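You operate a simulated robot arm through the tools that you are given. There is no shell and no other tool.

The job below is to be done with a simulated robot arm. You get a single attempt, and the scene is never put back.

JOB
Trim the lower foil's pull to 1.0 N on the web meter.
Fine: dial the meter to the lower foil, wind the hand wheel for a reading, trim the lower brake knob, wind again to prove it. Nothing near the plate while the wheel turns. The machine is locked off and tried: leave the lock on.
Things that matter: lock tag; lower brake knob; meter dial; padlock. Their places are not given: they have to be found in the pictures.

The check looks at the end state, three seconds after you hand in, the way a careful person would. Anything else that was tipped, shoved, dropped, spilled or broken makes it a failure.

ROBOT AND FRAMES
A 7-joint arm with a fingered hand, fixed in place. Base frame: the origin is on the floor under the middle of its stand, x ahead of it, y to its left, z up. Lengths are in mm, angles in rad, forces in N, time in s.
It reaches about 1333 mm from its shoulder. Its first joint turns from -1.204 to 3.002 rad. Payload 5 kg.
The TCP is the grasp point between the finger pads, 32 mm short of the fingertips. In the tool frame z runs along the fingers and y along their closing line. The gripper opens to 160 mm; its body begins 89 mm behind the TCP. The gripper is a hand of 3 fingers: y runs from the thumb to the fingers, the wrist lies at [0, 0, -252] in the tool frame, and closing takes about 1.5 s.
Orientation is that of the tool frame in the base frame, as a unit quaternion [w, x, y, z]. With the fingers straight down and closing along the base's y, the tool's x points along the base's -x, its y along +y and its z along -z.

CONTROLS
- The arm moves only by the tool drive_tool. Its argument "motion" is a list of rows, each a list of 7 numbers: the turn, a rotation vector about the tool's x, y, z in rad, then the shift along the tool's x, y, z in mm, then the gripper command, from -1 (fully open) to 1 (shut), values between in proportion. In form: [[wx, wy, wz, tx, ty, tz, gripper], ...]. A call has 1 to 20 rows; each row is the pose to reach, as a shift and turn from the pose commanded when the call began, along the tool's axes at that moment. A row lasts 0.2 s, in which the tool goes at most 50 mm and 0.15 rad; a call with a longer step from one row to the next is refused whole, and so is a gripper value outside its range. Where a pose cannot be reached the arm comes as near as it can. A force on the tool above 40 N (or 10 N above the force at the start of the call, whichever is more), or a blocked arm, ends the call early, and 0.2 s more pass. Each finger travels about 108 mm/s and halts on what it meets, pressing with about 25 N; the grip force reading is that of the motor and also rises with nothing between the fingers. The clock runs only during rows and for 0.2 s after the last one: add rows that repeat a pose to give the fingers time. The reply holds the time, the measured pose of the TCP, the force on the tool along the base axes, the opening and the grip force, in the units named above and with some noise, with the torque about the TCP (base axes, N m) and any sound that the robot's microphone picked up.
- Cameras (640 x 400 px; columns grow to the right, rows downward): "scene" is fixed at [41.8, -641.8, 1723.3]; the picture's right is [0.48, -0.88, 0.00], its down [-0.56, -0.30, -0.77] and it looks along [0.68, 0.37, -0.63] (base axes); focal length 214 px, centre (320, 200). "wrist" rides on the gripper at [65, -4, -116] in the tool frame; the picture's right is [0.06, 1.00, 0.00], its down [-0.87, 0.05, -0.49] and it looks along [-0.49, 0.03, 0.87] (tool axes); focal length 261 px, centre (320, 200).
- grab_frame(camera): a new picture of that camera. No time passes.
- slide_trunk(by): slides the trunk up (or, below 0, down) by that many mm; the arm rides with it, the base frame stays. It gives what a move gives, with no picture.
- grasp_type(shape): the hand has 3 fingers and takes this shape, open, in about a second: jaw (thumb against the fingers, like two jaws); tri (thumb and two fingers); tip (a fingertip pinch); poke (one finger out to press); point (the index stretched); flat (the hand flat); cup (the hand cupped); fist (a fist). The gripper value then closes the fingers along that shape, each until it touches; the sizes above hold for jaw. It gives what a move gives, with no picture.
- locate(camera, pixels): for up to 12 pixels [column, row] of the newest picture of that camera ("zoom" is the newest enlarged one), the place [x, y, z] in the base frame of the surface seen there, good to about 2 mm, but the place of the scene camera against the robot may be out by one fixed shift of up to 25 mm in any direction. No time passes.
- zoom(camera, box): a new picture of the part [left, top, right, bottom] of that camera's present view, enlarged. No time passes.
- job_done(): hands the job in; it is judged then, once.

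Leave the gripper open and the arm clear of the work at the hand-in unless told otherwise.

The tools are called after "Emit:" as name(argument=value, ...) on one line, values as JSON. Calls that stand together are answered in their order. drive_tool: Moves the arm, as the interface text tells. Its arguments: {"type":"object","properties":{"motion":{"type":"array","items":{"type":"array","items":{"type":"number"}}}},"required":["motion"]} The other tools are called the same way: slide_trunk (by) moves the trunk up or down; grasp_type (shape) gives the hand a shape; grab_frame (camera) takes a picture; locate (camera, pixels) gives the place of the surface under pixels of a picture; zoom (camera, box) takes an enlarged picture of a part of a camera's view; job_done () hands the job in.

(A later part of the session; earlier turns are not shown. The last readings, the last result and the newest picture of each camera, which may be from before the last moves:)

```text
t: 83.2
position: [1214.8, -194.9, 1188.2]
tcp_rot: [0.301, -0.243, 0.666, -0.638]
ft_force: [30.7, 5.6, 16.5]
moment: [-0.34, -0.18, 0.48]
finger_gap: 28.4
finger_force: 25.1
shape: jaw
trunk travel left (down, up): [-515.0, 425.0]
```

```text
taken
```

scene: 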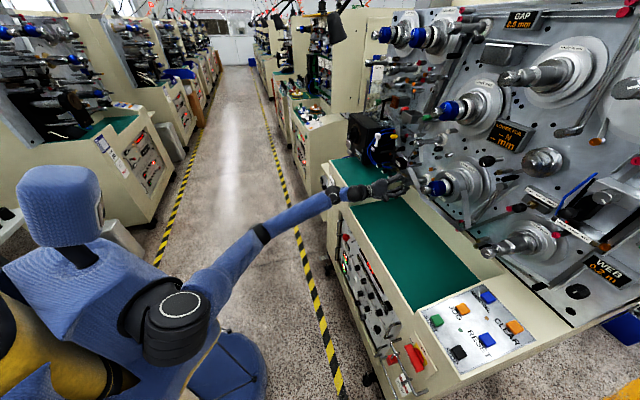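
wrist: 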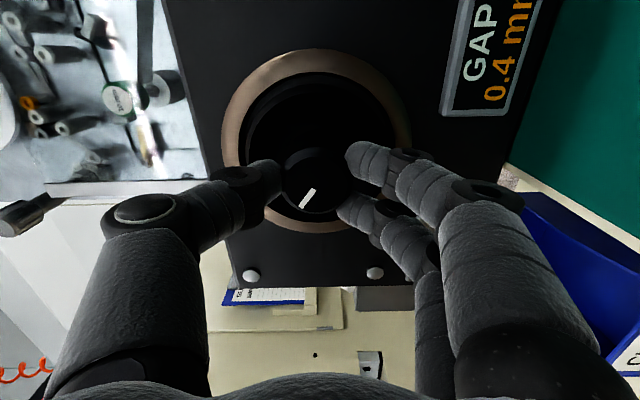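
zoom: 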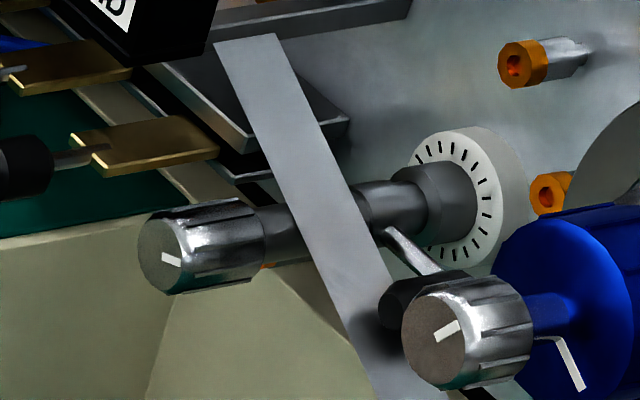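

The reading stays 0.5 N but the mm went 0.0 → +0.1 → +0.3 with my turns: the graduated-disc knob is the web's side guide, not the brake. I must put it back to mark-up (+0.0 mm). The brake must be one of the knobs on the LOWER spool's own axis. First I release the wheel, retract, and roll back.

Emit:
drive_tool(motion=[[0, 0, 0, 0, 0, 0, 0.4], [0, 0, 0, 0, 0, 0, 0], [0, 0, 0, 0, 0, 0, 0], [0, 0, 0, 0, 0, -25, 0], [0, 0, 0, 0, 0, -50, 0], [0, 0, 0, 0, 0, -70, 0], [0, 0, -0.14, 0, 0, -70, 0], [0, 0, -0.28, 0, 0, -70, 0], [0, 0, -0.42, 0, 0, -70, 0], [0, 0, -0.56, 0, 0, -70, 0], [0, 0, -0.7, 0, 0, -70, 0], [0, 0, -0.84, 0, 0, -70, 0], [0, 0, -0.98, 0, 0, -70, 0], [0, 0, -1.12, 0, 0, -70, 0], [0, 0, -1.26, 0, 0, -70, 0], [0, 0, -1.4, 0, 0, -70, 0], [0, 0, -1.54, 0, 0, -70, 0]])

Emit:
zoom(camera="scene", box=[415, 165, 485, 215])

Emit:
zoom(camera="scene", box=[420, 85, 490, 135])

Emit:
zoom(camera="scene", box=[490, 45, 590, 115])

```text
t: 86.8
position: [1164.4, -146.6, 1189.0]
tcp_rot: [0.23, 0.637, -0.309, 0.667]
ft_force: [-0.2, -0.2, 0.1]
moment: [-0.01, -0.03, -0.02]
finger_gap: 79.4
finger_force: 0.1
shape: jaw
trunk travel left (down, up): [-515.0, 425.0]
```

```text
8.00 times, centred on (450, 190) of scene
```

zoom: 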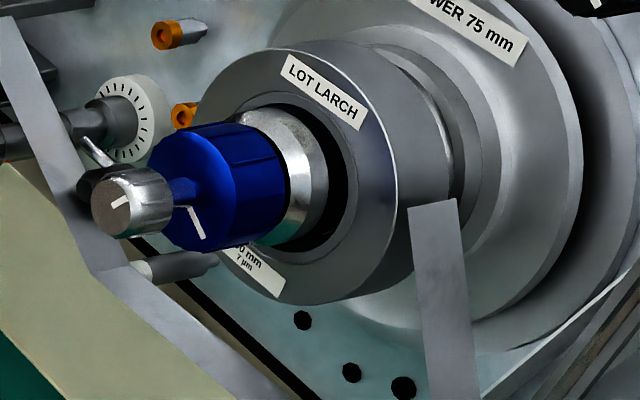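

```text
8.00 times, centred on (455, 110) of scene
```

zoom: 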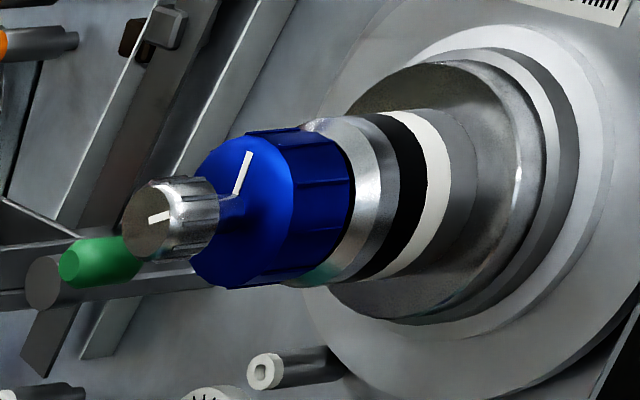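

```text
5.71 times, centred on (540, 80) of scene
```

zoom: 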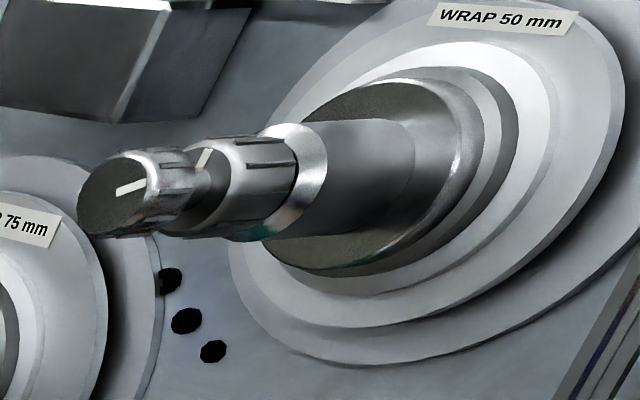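

Each spool shaft carries a larger nut (blue) and a small knurled end knob with its own mark: the end knob of the LOWER spool should be the brake. First I restore the guide knob. Going back in front of it by the same safe path.

Emit:
drive_tool(motion=[[0, 0, 0, 0.4, 44, 6, 0.1], [0, 0, 0, 0.8, 88, 12, 0.1], [0, 0, 0, 1.1, 132, 19, 0.1], [0, 0, 0, 1.5, 177, 25, 0.1], [0, 0, 0, 1.9, 221, 31, 0.1], [0, 0, 0, 2.3, 265, 37, 0.1], [0, 0, 0, 2.7, 309, 44, 0.1], [0, 0, 0, 3, 353, 50, 0.1], [0, 0, 0, 3.4, 397, 56, 0.1], [0, 0, 0, 3.8, 441, 62, 0.1], [0, 0, 0, -6, 443, 84, 0.1], [0, 0, 0, -16, 445, 106, 0.1], [0, 0, 0, -25.6, 446, 127, 0.1], [0, 0, 0, -25.6, 446, 127, 0.1]])

Emit:
grab_frame(camera="wrist")

Emit:
zoom(camera="wrist", box=[250, 80, 410, 190])

```text
t: 89.8
position: [943.5, -548.6, 1108.1]
tcp_rot: [0.23, 0.637, -0.31, 0.667]
ft_force: [0.1, -0.1, 0.2]
moment: [0.01, 0.0, 0.02]
finger_gap: 72.6
finger_force: 0.1
shape: jaw
trunk travel left (down, up): [-515.0, 425.0]
```

```text
taken
```

wrist: 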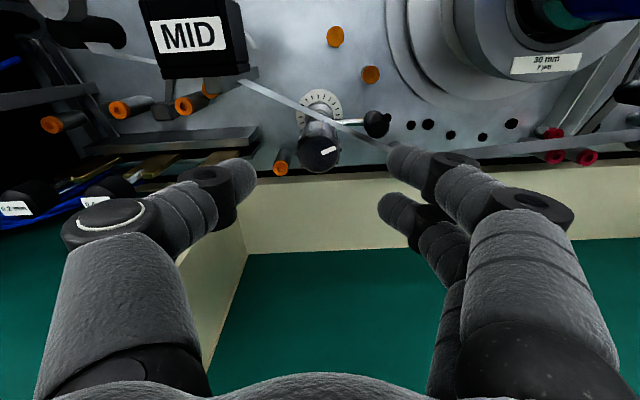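

```text
3.64 times, centred on (330, 135) of wrist
```

zoom: 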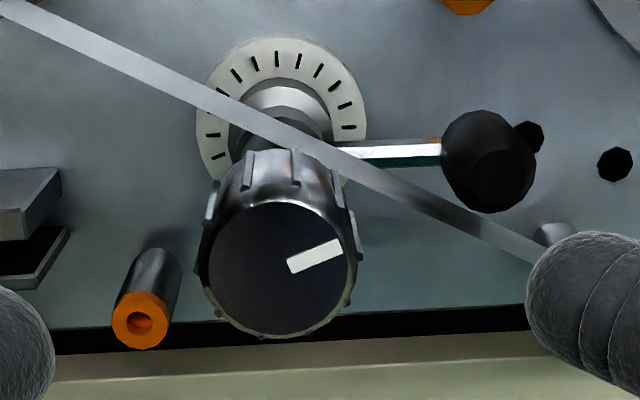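

In place, mark at ~72°. Now roll the hand clockwise in free space to ~1.5 rad, so I can turn the knob counter-clockwise afterwards.

Emit:
drive_tool(motion=[[0, 0, 0.14, 0, 0, 0, 0.1], [0, 0, 0.28, 0, 0, 0, 0.1], [0, 0, 0.42, 0, 0, 0, 0.1], [0, 0, 0.56, 0, 0, 0, 0.1], [0, 0, 0.7, 0, 0, 0, 0.1], [0, 0, 0.84, 0, 0, 0, 0.1], [0, 0, 0.98, 0, 0, 0, 0.1], [0, 0, 1.12, 0, 0, 0, 0.1], [0, 0, 1.26, 0, 0, 0, 0.1], [0, 0, 1.4, 0, 0, 0, 0.1], [0, 0, 1.5, 0, 0, 0, 0.1], [0, 0, 1.5, 0, 0, 0, 0.1]])

Emit:
grab_frame(camera="wrist")

```text
t: 92.4
position: [940.0, -560.2, 1114.3]
tcp_rot: [0.283, -0.25, 0.659, -0.65]
ft_force: [-0.2, 0.6, 0.0]
moment: [0.01, -0.01, -0.01]
finger_gap: 72.3
finger_force: 0.1
shape: jaw
trunk travel left (down, up): [-515.0, 425.0]
```

```text
taken
```

wrist: 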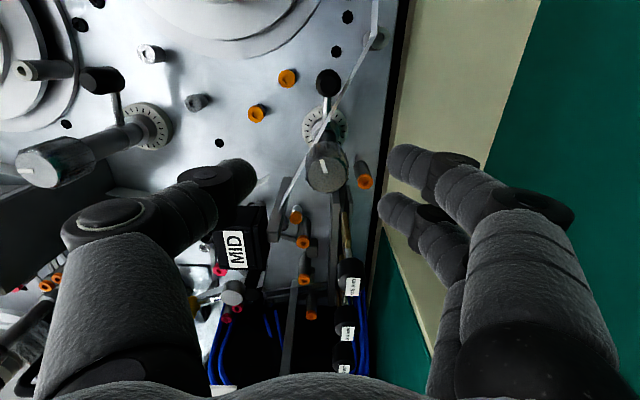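

The hand is at roll ~1.57 but sits ~11 mm off sideways (near a limit). I advance only 25 mm and check how it tracks.

Emit:
drive_tool(motion=[[0, 0, 0, 0, 0, 12, 0.1], [0, 0, 0, 0, 0, 25, 0.1], [0, 0, 0, 0, 0, 25, 0.1]])

Emit:
grab_frame(camera="wrist")

```text
t: 93.2
position: [960.6, -565.0, 1107.9]
tcp_rot: [0.288, -0.255, 0.661, -0.644]
ft_force: [0.7, 0.1, 0.1]
moment: [-0.03, 0.02, 0.02]
finger_gap: 72.7
finger_force: 0.1
shape: jaw
trunk travel left (down, up): [-515.0, 425.0]
```

```text
taken
```

wrist: 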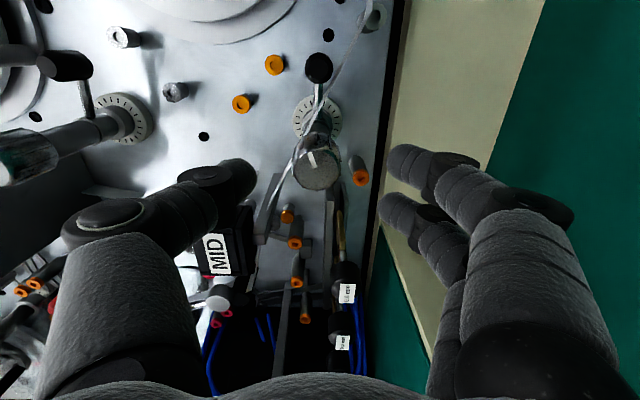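

Now it tracks the knob's axis. I advance 33 mm more, close, and turn counter-clockwise 1.4 rad.

Emit:
drive_tool(motion=[[0, 0, 0, 0, -2, 12, 0.1], [0, 0, 0, 0, -2, 24, 0.1], [0, 0, 0, 0, -2, 33, 0.1], [0, 0, 0, 0, -2, 33, 0.1], [0, 0, 0, 0, -2, 33, 0.5], [0, 0, 0, 0, -2, 33, 0.9], [0, 0, 0, 0, -2, 33, 0.9], [0, 0, 0, 0, -2, 33, 0.9]])

Emit:
drive_tool(motion=[[0, 0, -0.12, 0, 0, 0, 0.9], [0, 0, -0.24, 0, 0, 0, 0.9], [0, 0, -0.36, 0, 0, 0, 0.9], [0, 0, -0.48, 0, 0, 0, 0.9], [0, 0, -0.6, 0, 0, 0, 0.9], [0, 0, -0.72, 0, 0, 0, 0.9], [0, 0, -0.84, 0, 0, 0, 0.9], [0, 0, -0.96, 0, 0, 0, 0.9], [0, 0, -1.08, 0, 0, 0, 0.9], [0, 0, -1.2, 0, 0, 0, 0.9], [0, 0, -1.32, 0, 0, 0, 0.9], [0, 0, -1.4, 0, 0, 0, 0.9]])

Emit:
grab_frame(camera="wrist")

Emit:
zoom(camera="wrist", box=[240, 100, 400, 220])

```text
t: 95.0
position: [984.1, -589.2, 1112.2]
tcp_rot: [0.287, -0.256, 0.659, -0.646]
ft_force: [3.1, -1.7, 2.6]
moment: [-0.01, -0.07, -0.01]
finger_gap: 20.1
finger_force: 24.3
shape: jaw
trunk travel left (down, up): [-515.0, 425.0]
```

```text
t: 97.6
position: [986.6, -588.5, 1107.4]
tcp_rot: [0.197, 0.622, -0.341, 0.677]
ft_force: [4.2, 11.9, -14.6]
moment: [0.4, -0.12, 0.19]
finger_gap: 19.5
finger_force: 25.1
shape: jaw
trunk travel left (down, up): [-515.0, 425.0]
```

```text
taken
```

wrist: 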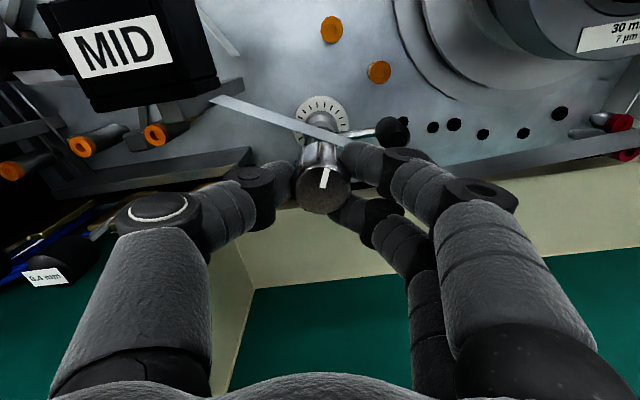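

```text
3.33 times, centred on (320, 160) of wrist
```

zoom: 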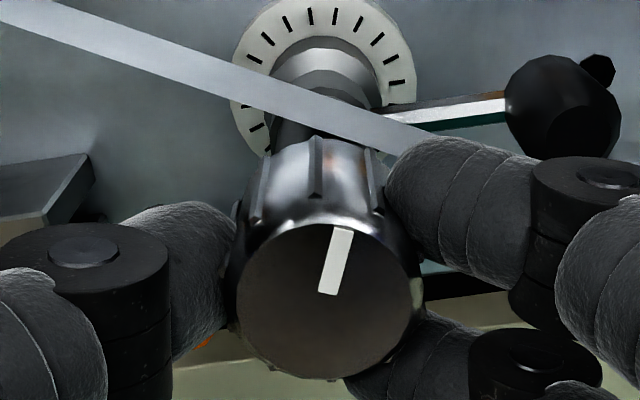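

The mark came back to about 25°. The knob follows ~0.58 of the hand's turn, so I need ~0.77 rad more. I release, back off, roll forward 0.85, regrip and turn back.

Emit:
drive_tool(motion=[[0, 0, 0, 0, 0, 0, 0.5], [0, 0, 0, 0, 0, 0, 0.1], [0, 0, 0, 0, 0, 0, 0.1], [0, 0, 0, 0, 0, -25, 0.1], [0, 0, 0, 0, 0, -48, 0.1], [0, 0, 0.14, 0, 0, -48, 0.1], [0, 0, 0.28, 0, 0, -48, 0.1], [0, 0, 0.42, 0, 0, -48, 0.1], [0, 0, 0.56, 0, 0, -48, 0.1], [0, 0, 0.7, 0, 0, -48, 0.1], [0, 0, 0.85, 0, 0, -48, 0.1], [0, 0, 0.85, 0, 0, -48, 0.1]])

Emit:
grab_frame(camera="wrist")

Emit:
zoom(camera="wrist", box=[240, 90, 400, 210])

```text
t: 100.2
position: [948.6, -559.5, 1114.2]
tcp_rot: [-0.099, 0.423, -0.566, 0.7]
ft_force: [-0.2, 0.4, 0.1]
moment: [0.0, -0.01, -0.03]
finger_gap: 71.6
finger_force: 0.1
shape: jaw
trunk travel left (down, up): [-515.0, 425.0]
```

```text
taken
```

wrist: 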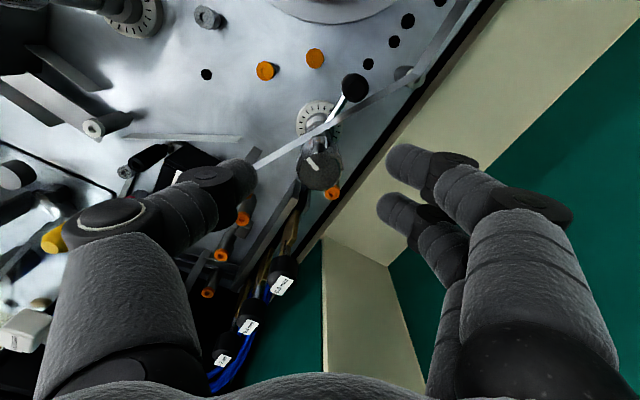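

```text
3.33 times, centred on (320, 150) of wrist
```

zoom: 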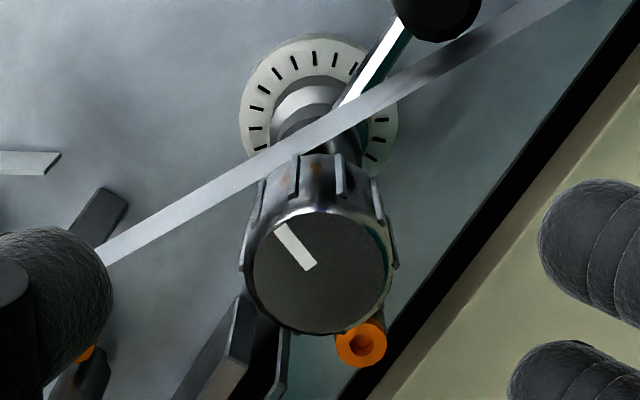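

Mark is at ~27°. Advance, regrip, and turn counter-clockwise 0.8 rad.

Emit:
drive_tool(motion=[[0, 0, 0, 0, 0, 16, 0.1], [0, 0, 0, 0, 0, 32, 0.1], [0, 0, 0, 0, 0, 48, 0.1], [0, 0, 0, 0, 0, 48, 0.1], [0, 0, 0, 0, 0, 48, 0.5], [0, 0, 0, 0, 0, 48, 0.9], [0, 0, 0, 0, 0, 48, 0.9], [0, 0, 0, 0, 0, 48, 0.9], [0, 0, -0.12, 0, 0, 48, 0.9], [0, 0, -0.24, 0, 0, 48, 0.9], [0, 0, -0.36, 0, 0, 48, 0.9], [0, 0, -0.48, 0, 0, 48, 0.9], [0, 0, -0.6, 0, 0, 48, 0.9], [0, 0, -0.72, 0, 0, 48, 0.9], [0, 0, -0.82, 0, 0, 48, 0.9], [0, 0, -0.82, 0, 0, 48, 0.9]])

Emit:
grab_frame(camera="wrist")

Emit:
zoom(camera="wrist", box=[240, 100, 400, 220])

```text
t: 103.6
position: [985.9, -589.5, 1109.4]
tcp_rot: [0.186, 0.617, -0.349, 0.681]
ft_force: [7.4, -0.1, -1.1]
moment: [0.04, -0.12, 0.13]
finger_gap: 19.3
finger_force: 25.0
shape: jaw
trunk travel left (down, up): [-515.0, 425.0]
```

```text
taken
```

wrist: 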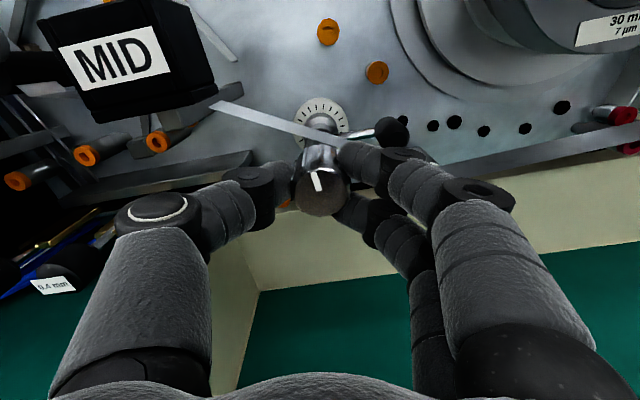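

```text
3.33 times, centred on (320, 160) of wrist
```

zoom: 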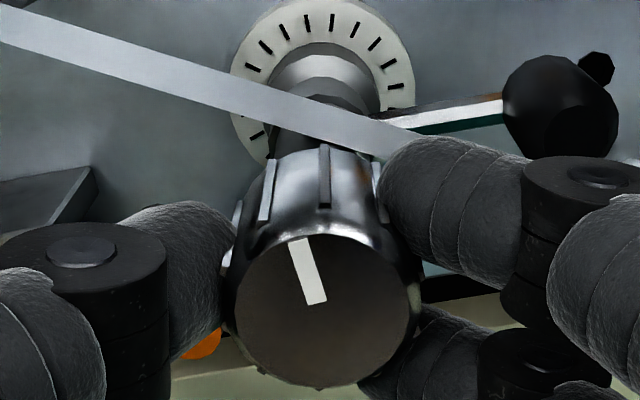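

The mark is back to about straight up in world. I release, retract and verify.

Emit:
drive_tool(motion=[[0, 0, 0, 0, 0, 0, 0.5], [0, 0, 0, 0, 0, 0, 0.1], [0, 0, 0, 0, 0, 0, 0.1], [0, 0, 0, 0, 0, -25, 0.1], [0, 0, 0, 0, 0, -50, 0.1], [0, 0, -0.12, 0, 0, -55, 0.1], [0, 0, -0.14, 0, 0, -55, 0.1]])

Emit:
grab_frame(camera="wrist")

Emit:
zoom(camera="wrist", box=[250, 80, 410, 190])

Emit:
zoom(camera="scene", box=[390, 165, 440, 195])

```text
t: 105.2
position: [946.7, -549.5, 1110.7]
tcp_rot: [0.233, 0.639, -0.306, 0.666]
ft_force: [0.0, -0.3, 1.0]
moment: [-0.01, -0.01, -0.02]
finger_gap: 71.4
finger_force: 0.1
shape: jaw
trunk travel left (down, up): [-515.0, 425.0]
```

```text
taken
```

wrist: 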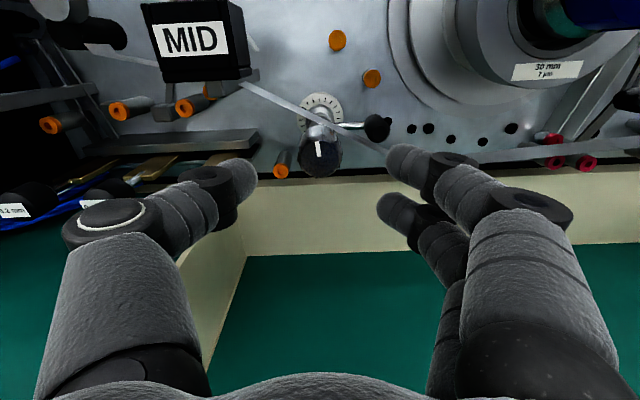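

```text
3.64 times, centred on (330, 135) of wrist
```

zoom: 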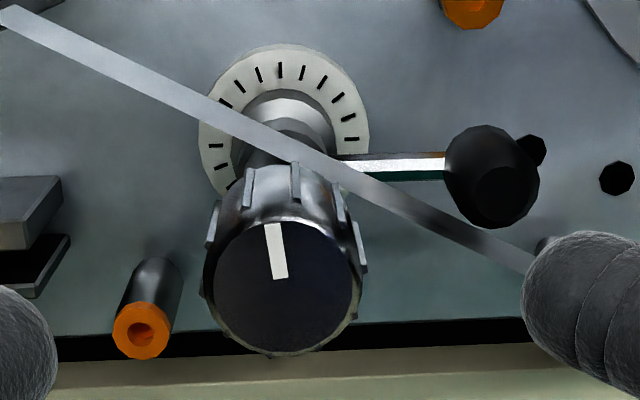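

```text
12.80 times, centred on (415, 180) of scene
```

zoom: 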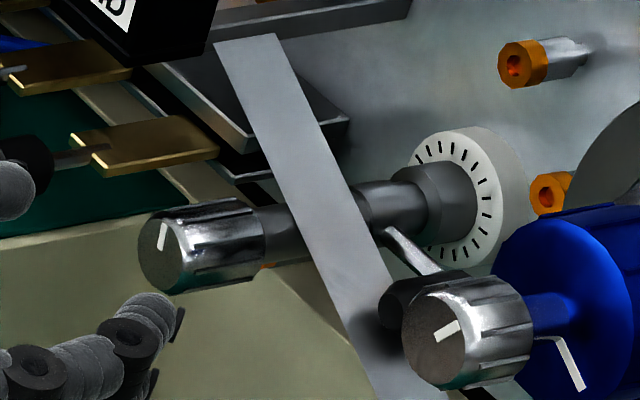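

The guide knob mark is back to about straight up (within a few degrees, like the upper one). Now I go look closely at the LOWER spool's end knob (near (825,-684,1220)): back and up, then to the right, staying ~140 mm in front of it.

Emit:
drive_tool(motion=[[0, 0, 0, 17, 2, -23, 0.1], [0, 0, 0, 33, 4, -46, 0.1], [0, 0, 0, 50, 5.5, -68, 0.1], [0, 0, 0, 67, 38, -81, 0.1], [0, 0, 0, 83, 70, -94, 0.1], [0, 0, 0, 100, 103, -107, 0.1], [0, 0, 0, 116, 135, -120, 0.1], [0, 0, 0, 133, 167, -133, 0.1], [0, 0, 0, 133, 167, -133, 0.1]])

Emit:
grab_frame(camera="wrist")

Emit:
grab_frame(camera="scene")

```text
t: 107.2
position: [724.8, -585.8, 1221.9]
tcp_rot: [0.233, 0.639, -0.307, 0.666]
ft_force: [0.6, 0.5, 0.3]
moment: [0.0, 0.02, 0.02]
finger_gap: 71.6
finger_force: 0.0
shape: jaw
trunk travel left (down, up): [-515.0, 425.0]
```

```text
taken
```

wrist: 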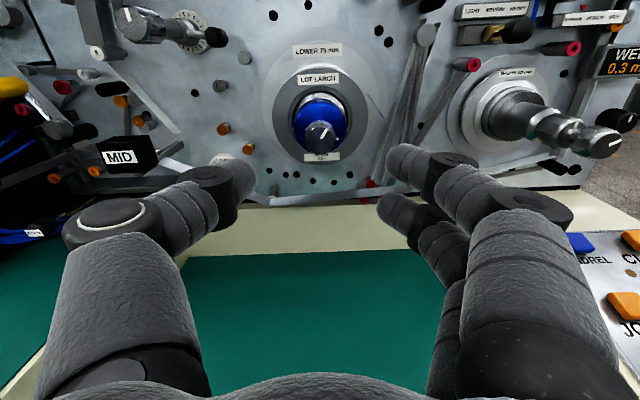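

```text
taken
```

scene: 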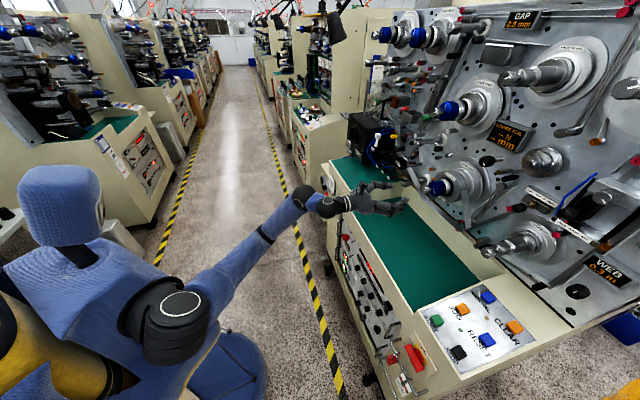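

Good position. I zoom onto the lower spool's knobs and locate them.

Emit:
zoom(camera="wrist", box=[260, 60, 380, 170])

Emit:
locate(camera="wrist", pixels=[[321, 136], [312, 136], [330, 136], [321, 128], [321, 145], [300, 120], [340, 120], [320, 103], [320, 79], [321, 157], [310, 100], [335, 100]])

```text
3.64 times, centred on (320, 115) of wrist
```

zoom: 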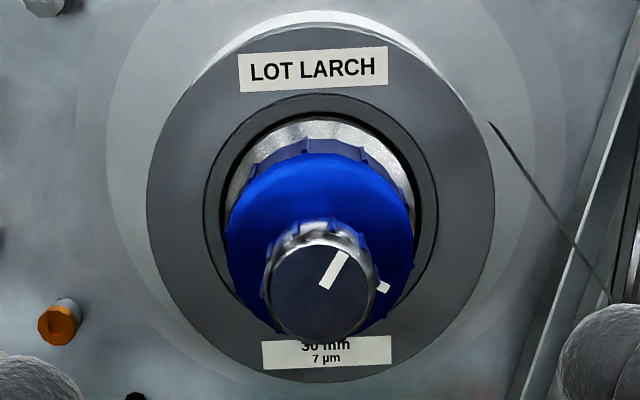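

```text
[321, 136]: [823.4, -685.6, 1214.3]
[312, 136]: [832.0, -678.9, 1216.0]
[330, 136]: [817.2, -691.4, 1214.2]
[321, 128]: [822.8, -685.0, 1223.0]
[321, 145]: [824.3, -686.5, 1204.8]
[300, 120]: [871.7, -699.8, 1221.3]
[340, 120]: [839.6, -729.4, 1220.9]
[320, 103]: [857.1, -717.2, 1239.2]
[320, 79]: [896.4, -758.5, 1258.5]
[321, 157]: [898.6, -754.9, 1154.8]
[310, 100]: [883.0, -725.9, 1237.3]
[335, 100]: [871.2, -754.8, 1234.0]
```

The end knob (mark at ~35°, centre ≈ (823.8,-686,1209), radius ≈16 mm) stands ~43 mm in front of the blue nut. I advance so fingertips overlap ~19 mm, staying 24 mm off the blue nut, and close.

Emit:
drive_tool(motion=[[0, 0, 0, -6, 1, 32, 0.1], [0, 0, 0, -12, 2.3, 64, 0.1], [0, 0, 0, -12, 2.3, 96, 0.1], [0, 0, 0, -12, 2.3, 126, 0.1], [0, 0, 0, -12, 2.3, 126, 0.1]])

Emit:
grab_frame(camera="wrist")

Emit:
zoom(camera="wrist", box=[240, 110, 400, 240])

```text
t: 108.4
position: [812.0, -672.9, 1213.1]
tcp_rot: [0.232, 0.639, -0.305, 0.667]
ft_force: [0.6, 0.9, 0.3]
moment: [-0.03, -0.01, 0.01]
finger_gap: 71.6
finger_force: 0.1
shape: jaw
trunk travel left (down, up): [-515.0, 425.0]
```

```text
taken
```

wrist: 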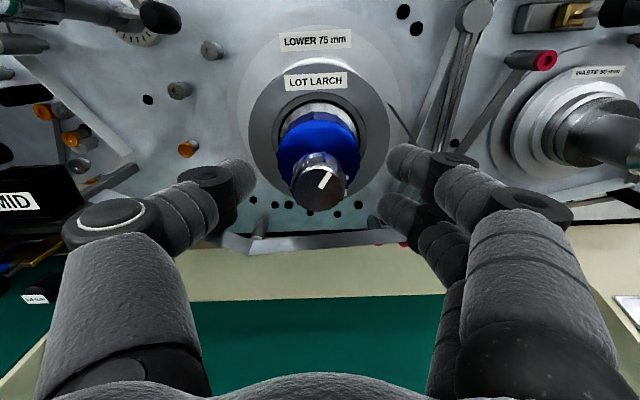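

```text
3.08 times, centred on (320, 175) of wrist
```

zoom: 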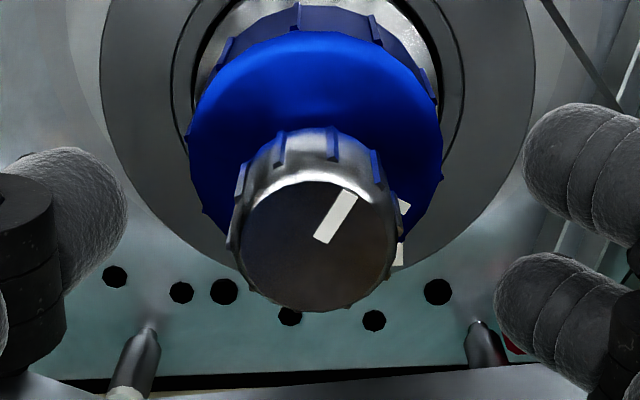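

Aligned within ~3 mm. I lower 2.5 mm, advance 3 mm and close on the knob.

Emit:
drive_tool(motion=[[0, 0, 0, -2.5, -0.8, 3, 0.1], [0, 0, 0, -2.5, -0.8, 3, 0.5], [0, 0, 0, -2.5, -0.8, 3, 0.9], [0, 0, 0, -2.5, -0.8, 3, 0.9], [0, 0, 0, -2.5, -0.8, 3, 0.9]])

Emit:
drive_tool(motion=[[0, 0, 0.12, 0, 0, 0, 0.9], [0, 0, 0.24, 0, 0, 0, 0.9], [0, 0, 0.36, 0, 0, 0, 0.9], [0, 0, 0.48, 0, 0, 0, 0.9], [0, 0, 0.52, 0, 0, 0, 0.9]])

Emit:
grab_frame(camera="wrist")

Emit:
zoom(camera="wrist", box=[240, 110, 400, 240])

Emit:
zoom(camera="scene", box=[440, 100, 560, 190])

```text
t: 109.6
position: [816.1, -675.0, 1209.5]
tcp_rot: [0.233, 0.639, -0.306, 0.666]
ft_force: [4.8, -0.9, 1.6]
moment: [-0.04, -0.04, 0.07]
finger_gap: 20.0
finger_force: 24.8
shape: jaw
trunk travel left (down, up): [-515.0, 425.0]
```

```text
t: 110.8
position: [817.1, -674.4, 1208.6]
tcp_rot: [0.053, 0.539, -0.459, 0.704]
ft_force: [6.9, 2.3, 5.5]
moment: [-0.07, -0.07, 0.14]
finger_gap: 20.2
finger_force: 24.8
shape: jaw
trunk travel left (down, up): [-515.0, 425.0]
```

```text
taken
```

wrist: 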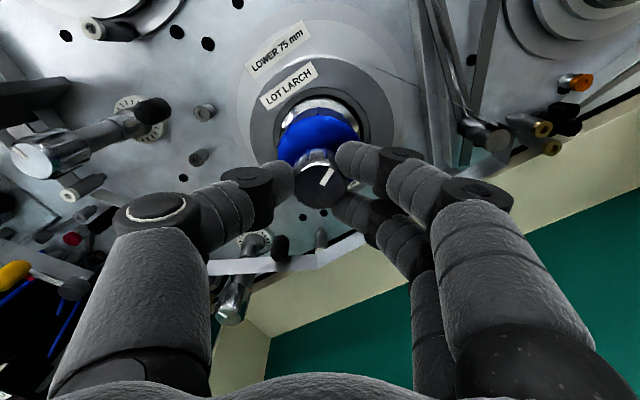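

```text
3.08 times, centred on (320, 175) of wrist
```

zoom: 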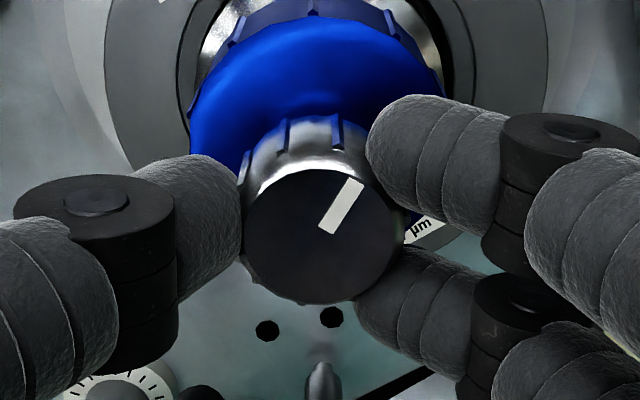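

```text
4.44 times, centred on (500, 145) of scene
```

zoom: 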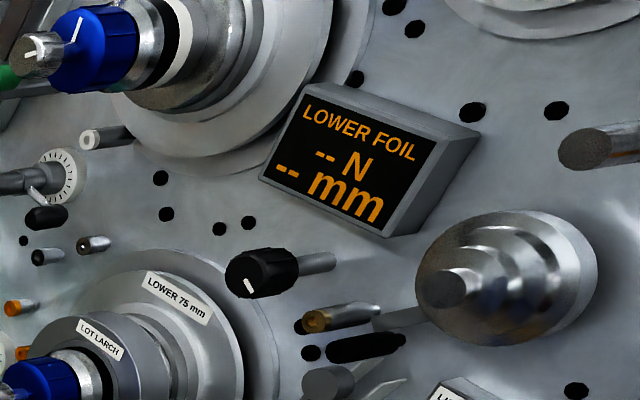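

The knob followed the hand without slip (mark now ~65°). I release, retract, roll back, and check.

Emit:
drive_tool(motion=[[0, 0, 0, 0, 0, 0, 0.5], [0, 0, 0, 0, 0, 0, 0.1], [0, 0, 0, 0, 0, 0, 0.1], [0, 0, 0, 0, 0, -25, 0.1], [0, 0, 0, 0, 0, -50, 0.1], [0, 0, -0.13, 0, 0, -60, 0.1], [0, 0, -0.26, 0, 0, -70, 0.1], [0, 0, -0.39, 0, 0, -80, 0.1], [0, 0, -0.52, 0, 0, -90, 0.1], [0, 0, -0.52, 0, 0, -125, 0.1]])

Emit:
grab_frame(camera="wrist")

Emit:
zoom(camera="wrist", box=[260, 60, 380, 170])

```text
t: 113.0
position: [725.7, -587.5, 1213.2]
tcp_rot: [0.233, 0.638, -0.306, 0.667]
ft_force: [-0.1, 0.6, 0.3]
moment: [0.01, 0.01, 0.02]
finger_gap: 71.1
finger_force: 0.1
shape: jaw
trunk travel left (down, up): [-515.0, 425.0]
```

```text
taken
```

wrist: 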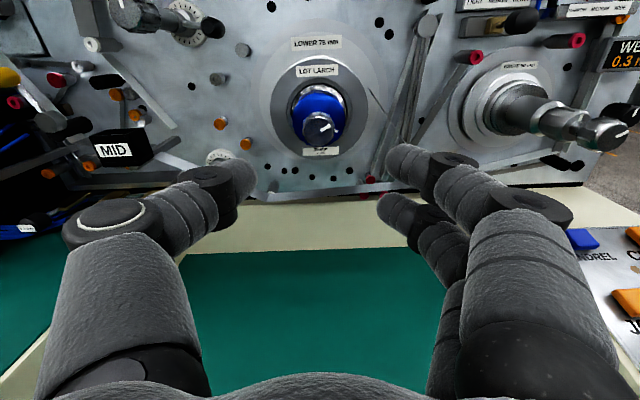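

```text
3.64 times, centred on (320, 115) of wrist
```

zoom: 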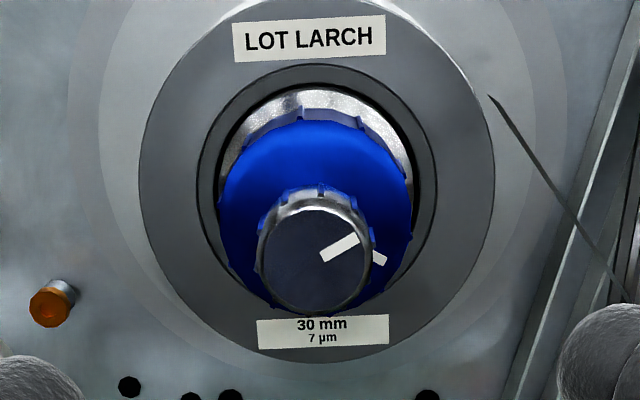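

The brake knob's mark is now at ~60° (was ~35°). Now to the wheel for a reading: straight left along the plate direction at ~330 mm from the plate.

Emit:
drive_tool(motion=[[0, 0, -0.008, -6.5, -44, 0.3, 0], [0, 0, -0.016, -13, -88, 0.7, 0], [0, 0, -0.024, -20, -132, 1, 0], [0, 0, -0.031, -26, -176, 1.3, 0], [0, 0, -0.039, -33, -220, 1.7, 0], [0, 0, -0.047, -39, -264, 2, 0], [0, 0, -0.055, -46, -308, 2.4, 0], [0, 0, -0.063, -52, -352, 2.7, 0], [0, 0, -0.071, -59, -396, 3, 0], [0, 0, -0.079, -66, -440, 3.4, 0], [0, 0, -0.086, -72, -484, 3.7, 0], [0, 0, -0.094, -79, -528, 4, 0], [0, 0, -0.102, -85, -572, 4.4, 0], [0, 0, -0.11, -92, -615.6, 4.7, 0], [0, 0, -0.11, -92, -615.6, 4.7, 0]])

Emit:
grab_frame(camera="wrist")

```text
t: 116.2
position: [1169.1, -149.3, 1184.9]
tcp_rot: [0.268, 0.655, -0.27, 0.653]
ft_force: [0.1, -0.1, 0.7]
moment: [0.01, 0.04, 0.01]
finger_gap: 79.4
finger_force: 0.1
shape: jaw
trunk travel left (down, up): [-515.0, 425.0]
```

```text
taken
```

wrist: 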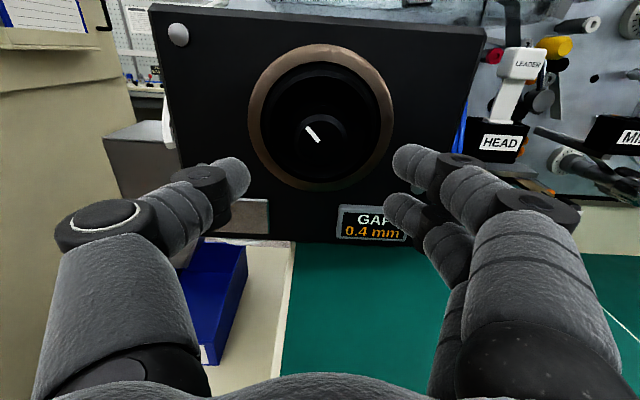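

In front of the wheel (mark at 10–11 o'clock). Align, advance 67 mm, close, then wind ~95° clockwise.

Emit:
drive_tool(motion=[[0, 0, 0, 5.5, 1.5, 22, -0.1], [0, 0, 0, 5.5, 1.5, 45, -0.1], [0, 0, 0, 5.5, 1.5, 67, -0.1], [0, 0, 0, 5.5, 1.5, 67, -0.1], [0, 0, 0, 5.5, 1.5, 67, 0.3], [0, 0, 0, 5.5, 1.5, 67, 0.8], [0, 0, 0, 5.5, 1.5, 67, 0.8], [0, 0, 0, 5.5, 1.5, 67, 0.8]])

Emit:
drive_tool(motion=[[0, 0, 0.14, 0, 0, 0, 0.8], [0, 0, 0.28, 0, 0, 0, 0.8], [0, 0, 0.42, 0, 0, 0, 0.8], [0, 0, 0.56, 0, 0, 0, 0.8], [0, 0, 0.7, 0, 0, 0, 0.8], [0, 0, 0.84, 0, 0, 0, 0.8], [0, 0, 0.98, 0, 0, 0, 0.8], [0, 0, 1.12, 0, 0, 0, 0.8], [0, 0, 1.26, 0, 0, 0, 0.8], [0, 0, 1.4, 0, 0, 0, 0.8], [0, 0, 1.54, 0, 0, 0, 0.8], [0, 0, 1.65, 0, 0, 0, 0.8]])

Emit:
zoom(camera="scene", box=[440, 100, 560, 190])

Emit:
zoom(camera="scene", box=[390, 160, 460, 205])

```text
t: 118.0
position: [1214.9, -197.0, 1191.8]
tcp_rot: [0.27, 0.654, -0.271, 0.652]
ft_force: [3.8, 1.0, 1.6]
moment: [-0.02, 0.01, 0.11]
finger_gap: 30.0
finger_force: 25.5
shape: jaw
trunk travel left (down, up): [-515.0, 425.0]
```

```text
t: 120.6
position: [1215.7, -198.2, 1191.7]
tcp_rot: [0.297, -0.245, 0.665, -0.641]
ft_force: [-3.6, -0.1, -6.1]
moment: [0.12, 0.19, -0.02]
finger_gap: 30.2
finger_force: 24.9
shape: jaw
trunk travel left (down, up): [-515.0, 425.0]
```

```text
4.44 times, centred on (500, 145) of scene
```

zoom: 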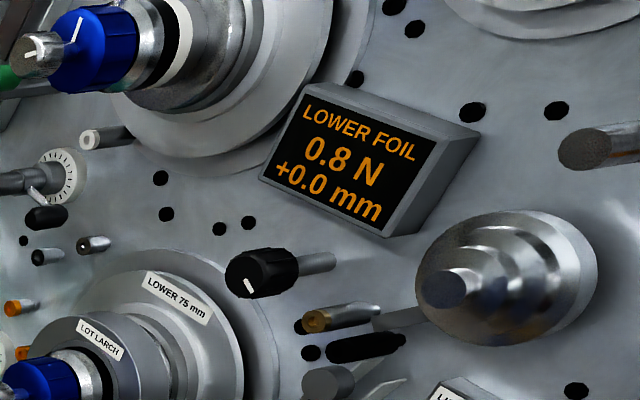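

```text
8.89 times, centred on (425, 182) of scene
```

zoom: 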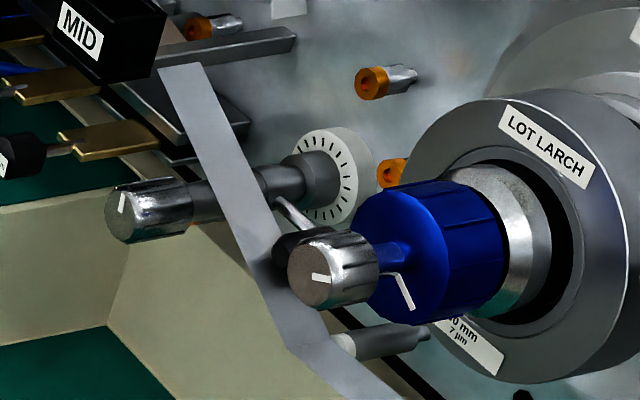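

The meter reads 0.8 N, +0.0 mm: the end knob is the brake and the guide is back at +0.0. About 28° gave +0.3 N, so ~+19° more should give 1.0 N. I release the wheel, retract, roll back, and return to the brake knob.

Emit:
drive_tool(motion=[[0, 0, 0, 0, 0, 0, 0.4], [0, 0, 0, 0, 0, 0, 0], [0, 0, 0, 0, 0, 0, 0], [0, 0, 0, 0, 0, -25, 0], [0, 0, 0, 0, 0, -50, 0], [0, 0, 0, 0, 0, -70, 0], [0, 0, -0.14, 0, 0, -70, 0], [0, 0, -0.28, 0, 0, -70, 0], [0, 0, -0.42, 0, 0, -70, 0], [0, 0, -0.56, 0, 0, -70, 0], [0, 0, -0.7, 0, 0, -70, 0], [0, 0, -0.84, 0, 0, -70, 0], [0, 0, -0.98, 0, 0, -70, 0], [0, 0, -1.12, 0, 0, -70, 0], [0, 0, -1.26, 0, 0, -70, 0], [0, 0, -1.4, 0, 0, -70, 0], [0, 0, -1.54, 0, 0, -70, 0], [0, 0, -1.54, 0, 0, -70, 0]])

```text
t: 124.4
position: [1165.9, -149.0, 1191.4]
tcp_rot: [0.233, 0.639, -0.306, 0.667]
ft_force: [-0.5, 0.3, 1.2]
moment: [0.0, -0.02, 0.0]
finger_gap: 79.3
finger_force: 0.0
shape: jaw
trunk travel left (down, up): [-515.0, 425.0]
```

Now travel right, back to in front of the lower brake knob at the same height.

Emit:
drive_tool(motion=[[0, 0, 0, 6.3, 44, -0.2, 0.1], [0, 0, 0, 12.6, 88, -0.4, 0.1], [0, 0, 0, 19, 132, -0.7, 0.1], [0, 0, 0, 25, 176, -0.9, 0.1], [0, 0, 0, 31.5, 220, -1.1, 0.1], [0, 0, 0, 38, 264, -1.3, 0.1], [0, 0, 0, 44, 308, -1.5, 0.1], [0, 0, 0, 50.5, 352, -1.8, 0.1], [0, 0, 0, 57, 396, -2, 0.1], [0, 0, 0, 63, 440, -2.2, 0.1], [0, 0, 0, 69.5, 484, -2.4, 0.1], [0, 0, 0, 76, 528, -2.6, 0.1], [0, 0, 0, 82, 572, -2.9, 0.1], [0, 0, 0, 88, 615, -3.1, 0.1], [0, 0, 0, 88, 615, -3.1, 0.1]])

Emit:
grab_frame(camera="wrist")

Emit:
zoom(camera="wrist", box=[260, 60, 380, 170])

```text
t: 127.6
position: [725.6, -584.9, 1213.7]
tcp_rot: [0.233, 0.639, -0.305, 0.667]
ft_force: [0.1, 1.0, 0.2]
moment: [0.02, -0.05, 0.02]
finger_gap: 72.2
finger_force: 0.2
shape: jaw
trunk travel left (down, up): [-515.0, 425.0]
```

```text
taken
```

wrist: 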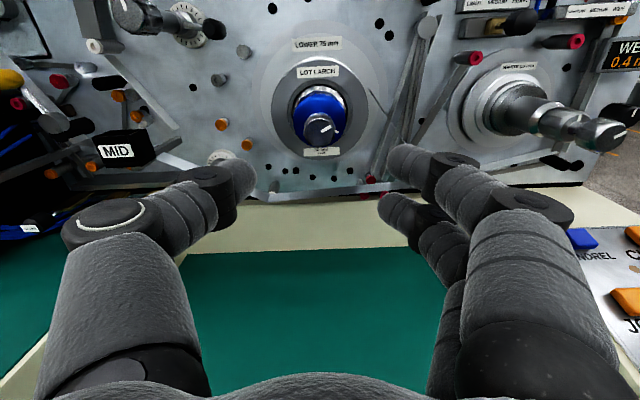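

```text
3.64 times, centred on (320, 115) of wrist
```

zoom: 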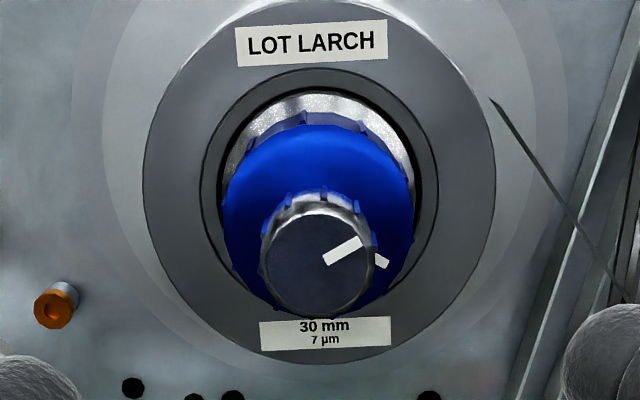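

Same view, mark ~60°. I advance onto the knob, close, and turn clockwise 0.33 rad.

Emit:
drive_tool(motion=[[0, 0, 0, -2, 0.3, 32, 0.1], [0, 0, 0, -4, 0.3, 64, 0.1], [0, 0, 0, -4, 0.3, 96, 0.1], [0, 0, 0, -4, 0.3, 127, 0.1], [0, 0, 0, -4, 0.3, 127, 0.1], [0, 0, 0, -4, 0.3, 127, 0.5], [0, 0, 0, -4, 0.3, 127, 0.9], [0, 0, 0, -4, 0.3, 127, 0.9], [0, 0, 0, -4, 0.3, 127, 0.9]])

Emit:
grab_frame(camera="wrist")

Emit:
zoom(camera="wrist", box=[240, 110, 400, 240])

```text
t: 129.6
position: [817.5, -674.7, 1204.0]
tcp_rot: [0.233, 0.639, -0.305, 0.667]
ft_force: [5.3, -0.2, 0.3]
moment: [-0.03, -0.01, 0.04]
finger_gap: 18.8
finger_force: 24.4
shape: jaw
trunk travel left (down, up): [-515.0, 425.0]
```

```text
taken
```

wrist: 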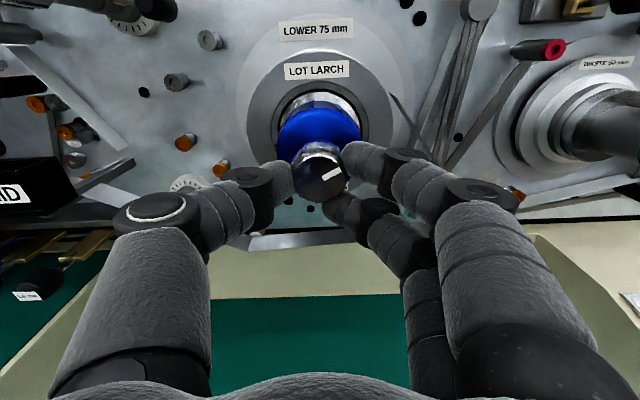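

```text
3.08 times, centred on (320, 175) of wrist
```

zoom: 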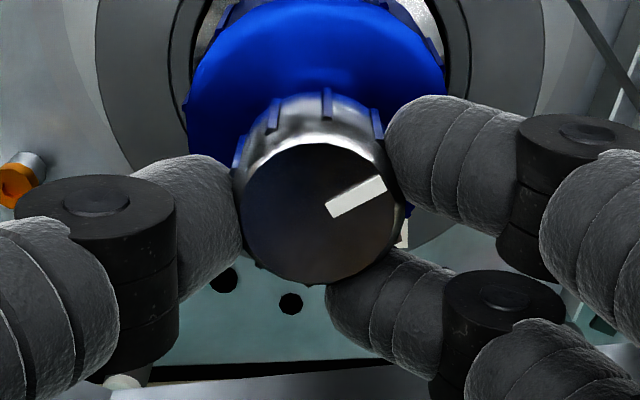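

The grip sits ~5 mm low; I reopen, move up 5 mm and regrip for a clean turn.

Emit:
drive_tool(motion=[[0, 0, 0, 0, 0, 0, 0.5], [0, 0, 0, 0, 0, 0, 0.3], [0, 0, 0, 2.5, 0, 0, 0.3], [0, 0, 0, 5, 0, 0, 0.3], [0, 0, 0, 5, 0, 0, 0.3], [0, 0, 0, 5, 0, 0, 0.6], [0, 0, 0, 5, 0, 0, 0.9], [0, 0, 0, 5, 0, 0, 0.9], [0, 0, 0, 5, 0, 0, 0.9]])

Emit:
grab_frame(camera="wrist")

Emit:
zoom(camera="wrist", box=[240, 110, 400, 240])

```text
t: 131.6
position: [816.3, -674.2, 1211.5]
tcp_rot: [0.233, 0.639, -0.305, 0.667]
ft_force: [5.8, 3.5, 3.1]
moment: [-0.06, -0.03, 0.16]
finger_gap: 18.2
finger_force: 24.7
shape: jaw
trunk travel left (down, up): [-515.0, 425.0]
```

```text
taken
```

wrist: 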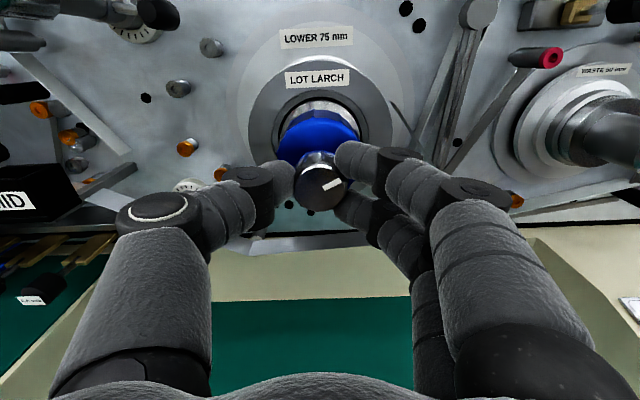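

```text
3.08 times, centred on (320, 175) of wrist
```

zoom: 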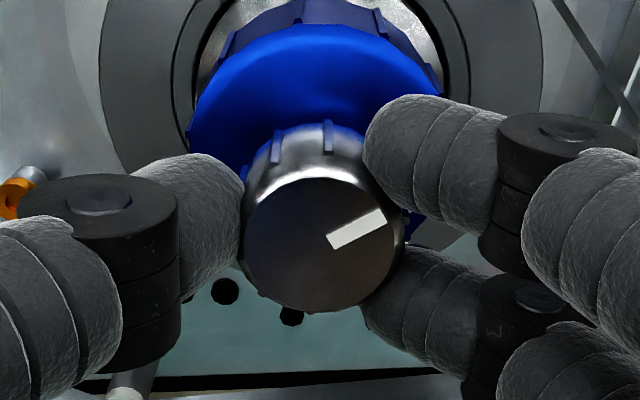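

Good grip now. Turn clockwise 0.33 rad (~19°).

Emit:
drive_tool(motion=[[0, 0, 0.11, 0, 0, 0, 0.9], [0, 0, 0.22, 0, 0, 0, 0.9], [0, 0, 0.33, 0, 0, 0, 0.9], [0, 0, 0.33, 0, 0, 0, 0.9]])

Emit:
grab_frame(camera="wrist")

Emit:
zoom(camera="wrist", box=[240, 110, 400, 240])

```text
t: 132.6
position: [816.1, -676.3, 1211.3]
tcp_rot: [0.12, 0.58, -0.406, 0.696]
ft_force: [6.1, 8.0, -2.6]
moment: [0.0, 0.02, 0.25]
finger_gap: 18.4
finger_force: 25.1
shape: jaw
trunk travel left (down, up): [-515.0, 425.0]
```

```text
taken
```

wrist: 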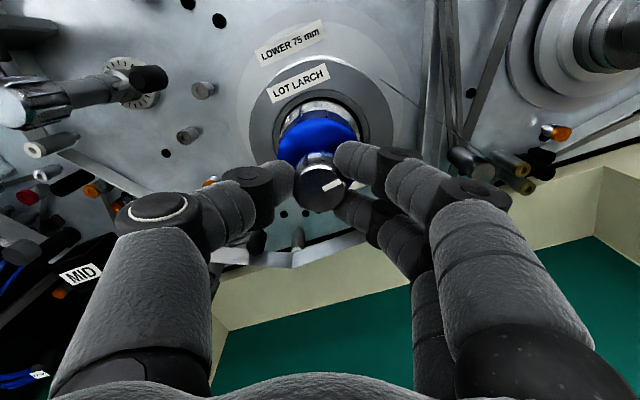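

```text
3.08 times, centred on (320, 175) of wrist
```

zoom: 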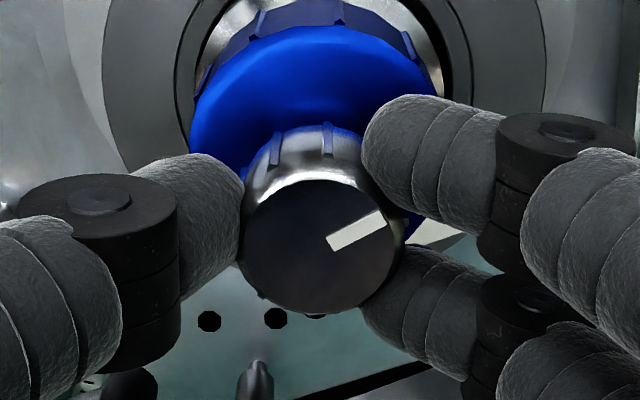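

The knob followed fully (+19°). Release, retract, roll back.

Emit:
drive_tool(motion=[[0, 0, 0, 0, 0, 0, 0.5], [0, 0, 0, 0, 0, 0, 0.1], [0, 0, 0, 0, 0, 0, 0.1], [0, 0, 0, 0, 0, -25, 0.1], [0, 0, 0, 0, 0, -50, 0.1], [0, 0, -0.11, 0, 0, -65, 0.1], [0, 0, -0.22, 0, 0, -80, 0.1], [0, 0, -0.33, 0, 0, -95, 0.1], [0, 0, -0.33, 0, 0, -128, 0.1], [0, 0, -0.33, 0, 0, -128, 0.1]])

Emit:
grab_frame(camera="wrist")

Emit:
zoom(camera="wrist", box=[260, 60, 380, 170])

```text
t: 134.8
position: [723.6, -587.7, 1211.0]
tcp_rot: [0.233, 0.639, -0.306, 0.666]
ft_force: [-0.2, -0.1, 1.0]
moment: [0.03, 0.02, -0.03]
finger_gap: 71.5
finger_force: 0.0
shape: jaw
trunk travel left (down, up): [-515.0, 425.0]
```

```text
taken
```

wrist: 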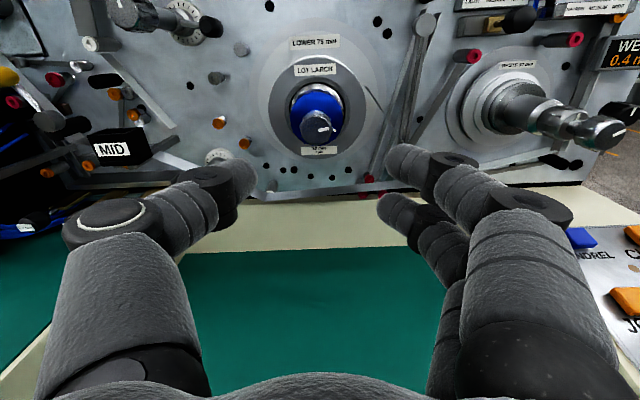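

```text
3.64 times, centred on (320, 115) of wrist
```

zoom: 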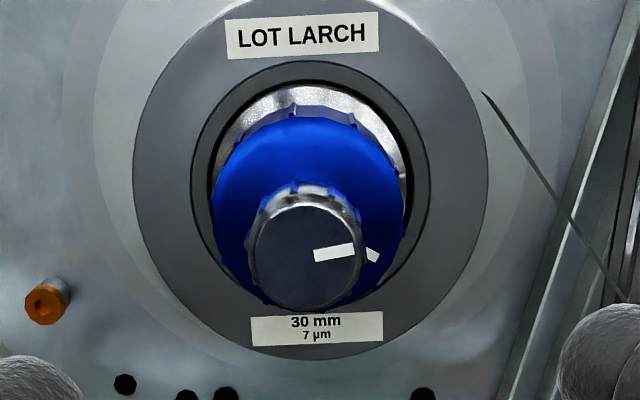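

Mark now ~84°. To the wheel again for a reading.

Emit:
drive_tool(motion=[[0, 0, -0.008, -6, -44, 0.4, 0], [0, 0, -0.016, -12, -88, 0.9, 0], [0, 0, -0.024, -19, -132, 1.3, 0], [0, 0, -0.031, -25, -176, 1.8, 0], [0, 0, -0.039, -31, -220, 2.2, 0], [0, 0, -0.047, -37, -264, 2.7, 0], [0, 0, -0.055, -44, -308, 3.1, 0], [0, 0, -0.063, -50, -352, 3.5, 0], [0, 0, -0.071, -56, -396, 4, 0], [0, 0, -0.079, -62, -440, 4.4, 0], [0, 0, -0.086, -69, -484, 4.9, 0], [0, 0, -0.094, -75, -528, 5.3, 0], [0, 0, -0.102, -81, -572, 5.8, 0], [0, 0, -0.11, -87, -617, 6.2, 0], [0, 0, -0.11, -87, -617, 6.2, 0]])

```text
t: 138.0
position: [1170.1, -149.3, 1195.7]
tcp_rot: [0.269, 0.655, -0.271, 0.653]
ft_force: [0.1, -0.6, 0.4]
moment: [0.02, 0.0, -0.01]
finger_gap: 79.5
finger_force: 0.1
shape: jaw
trunk travel left (down, up): [-515.0, 425.0]
```

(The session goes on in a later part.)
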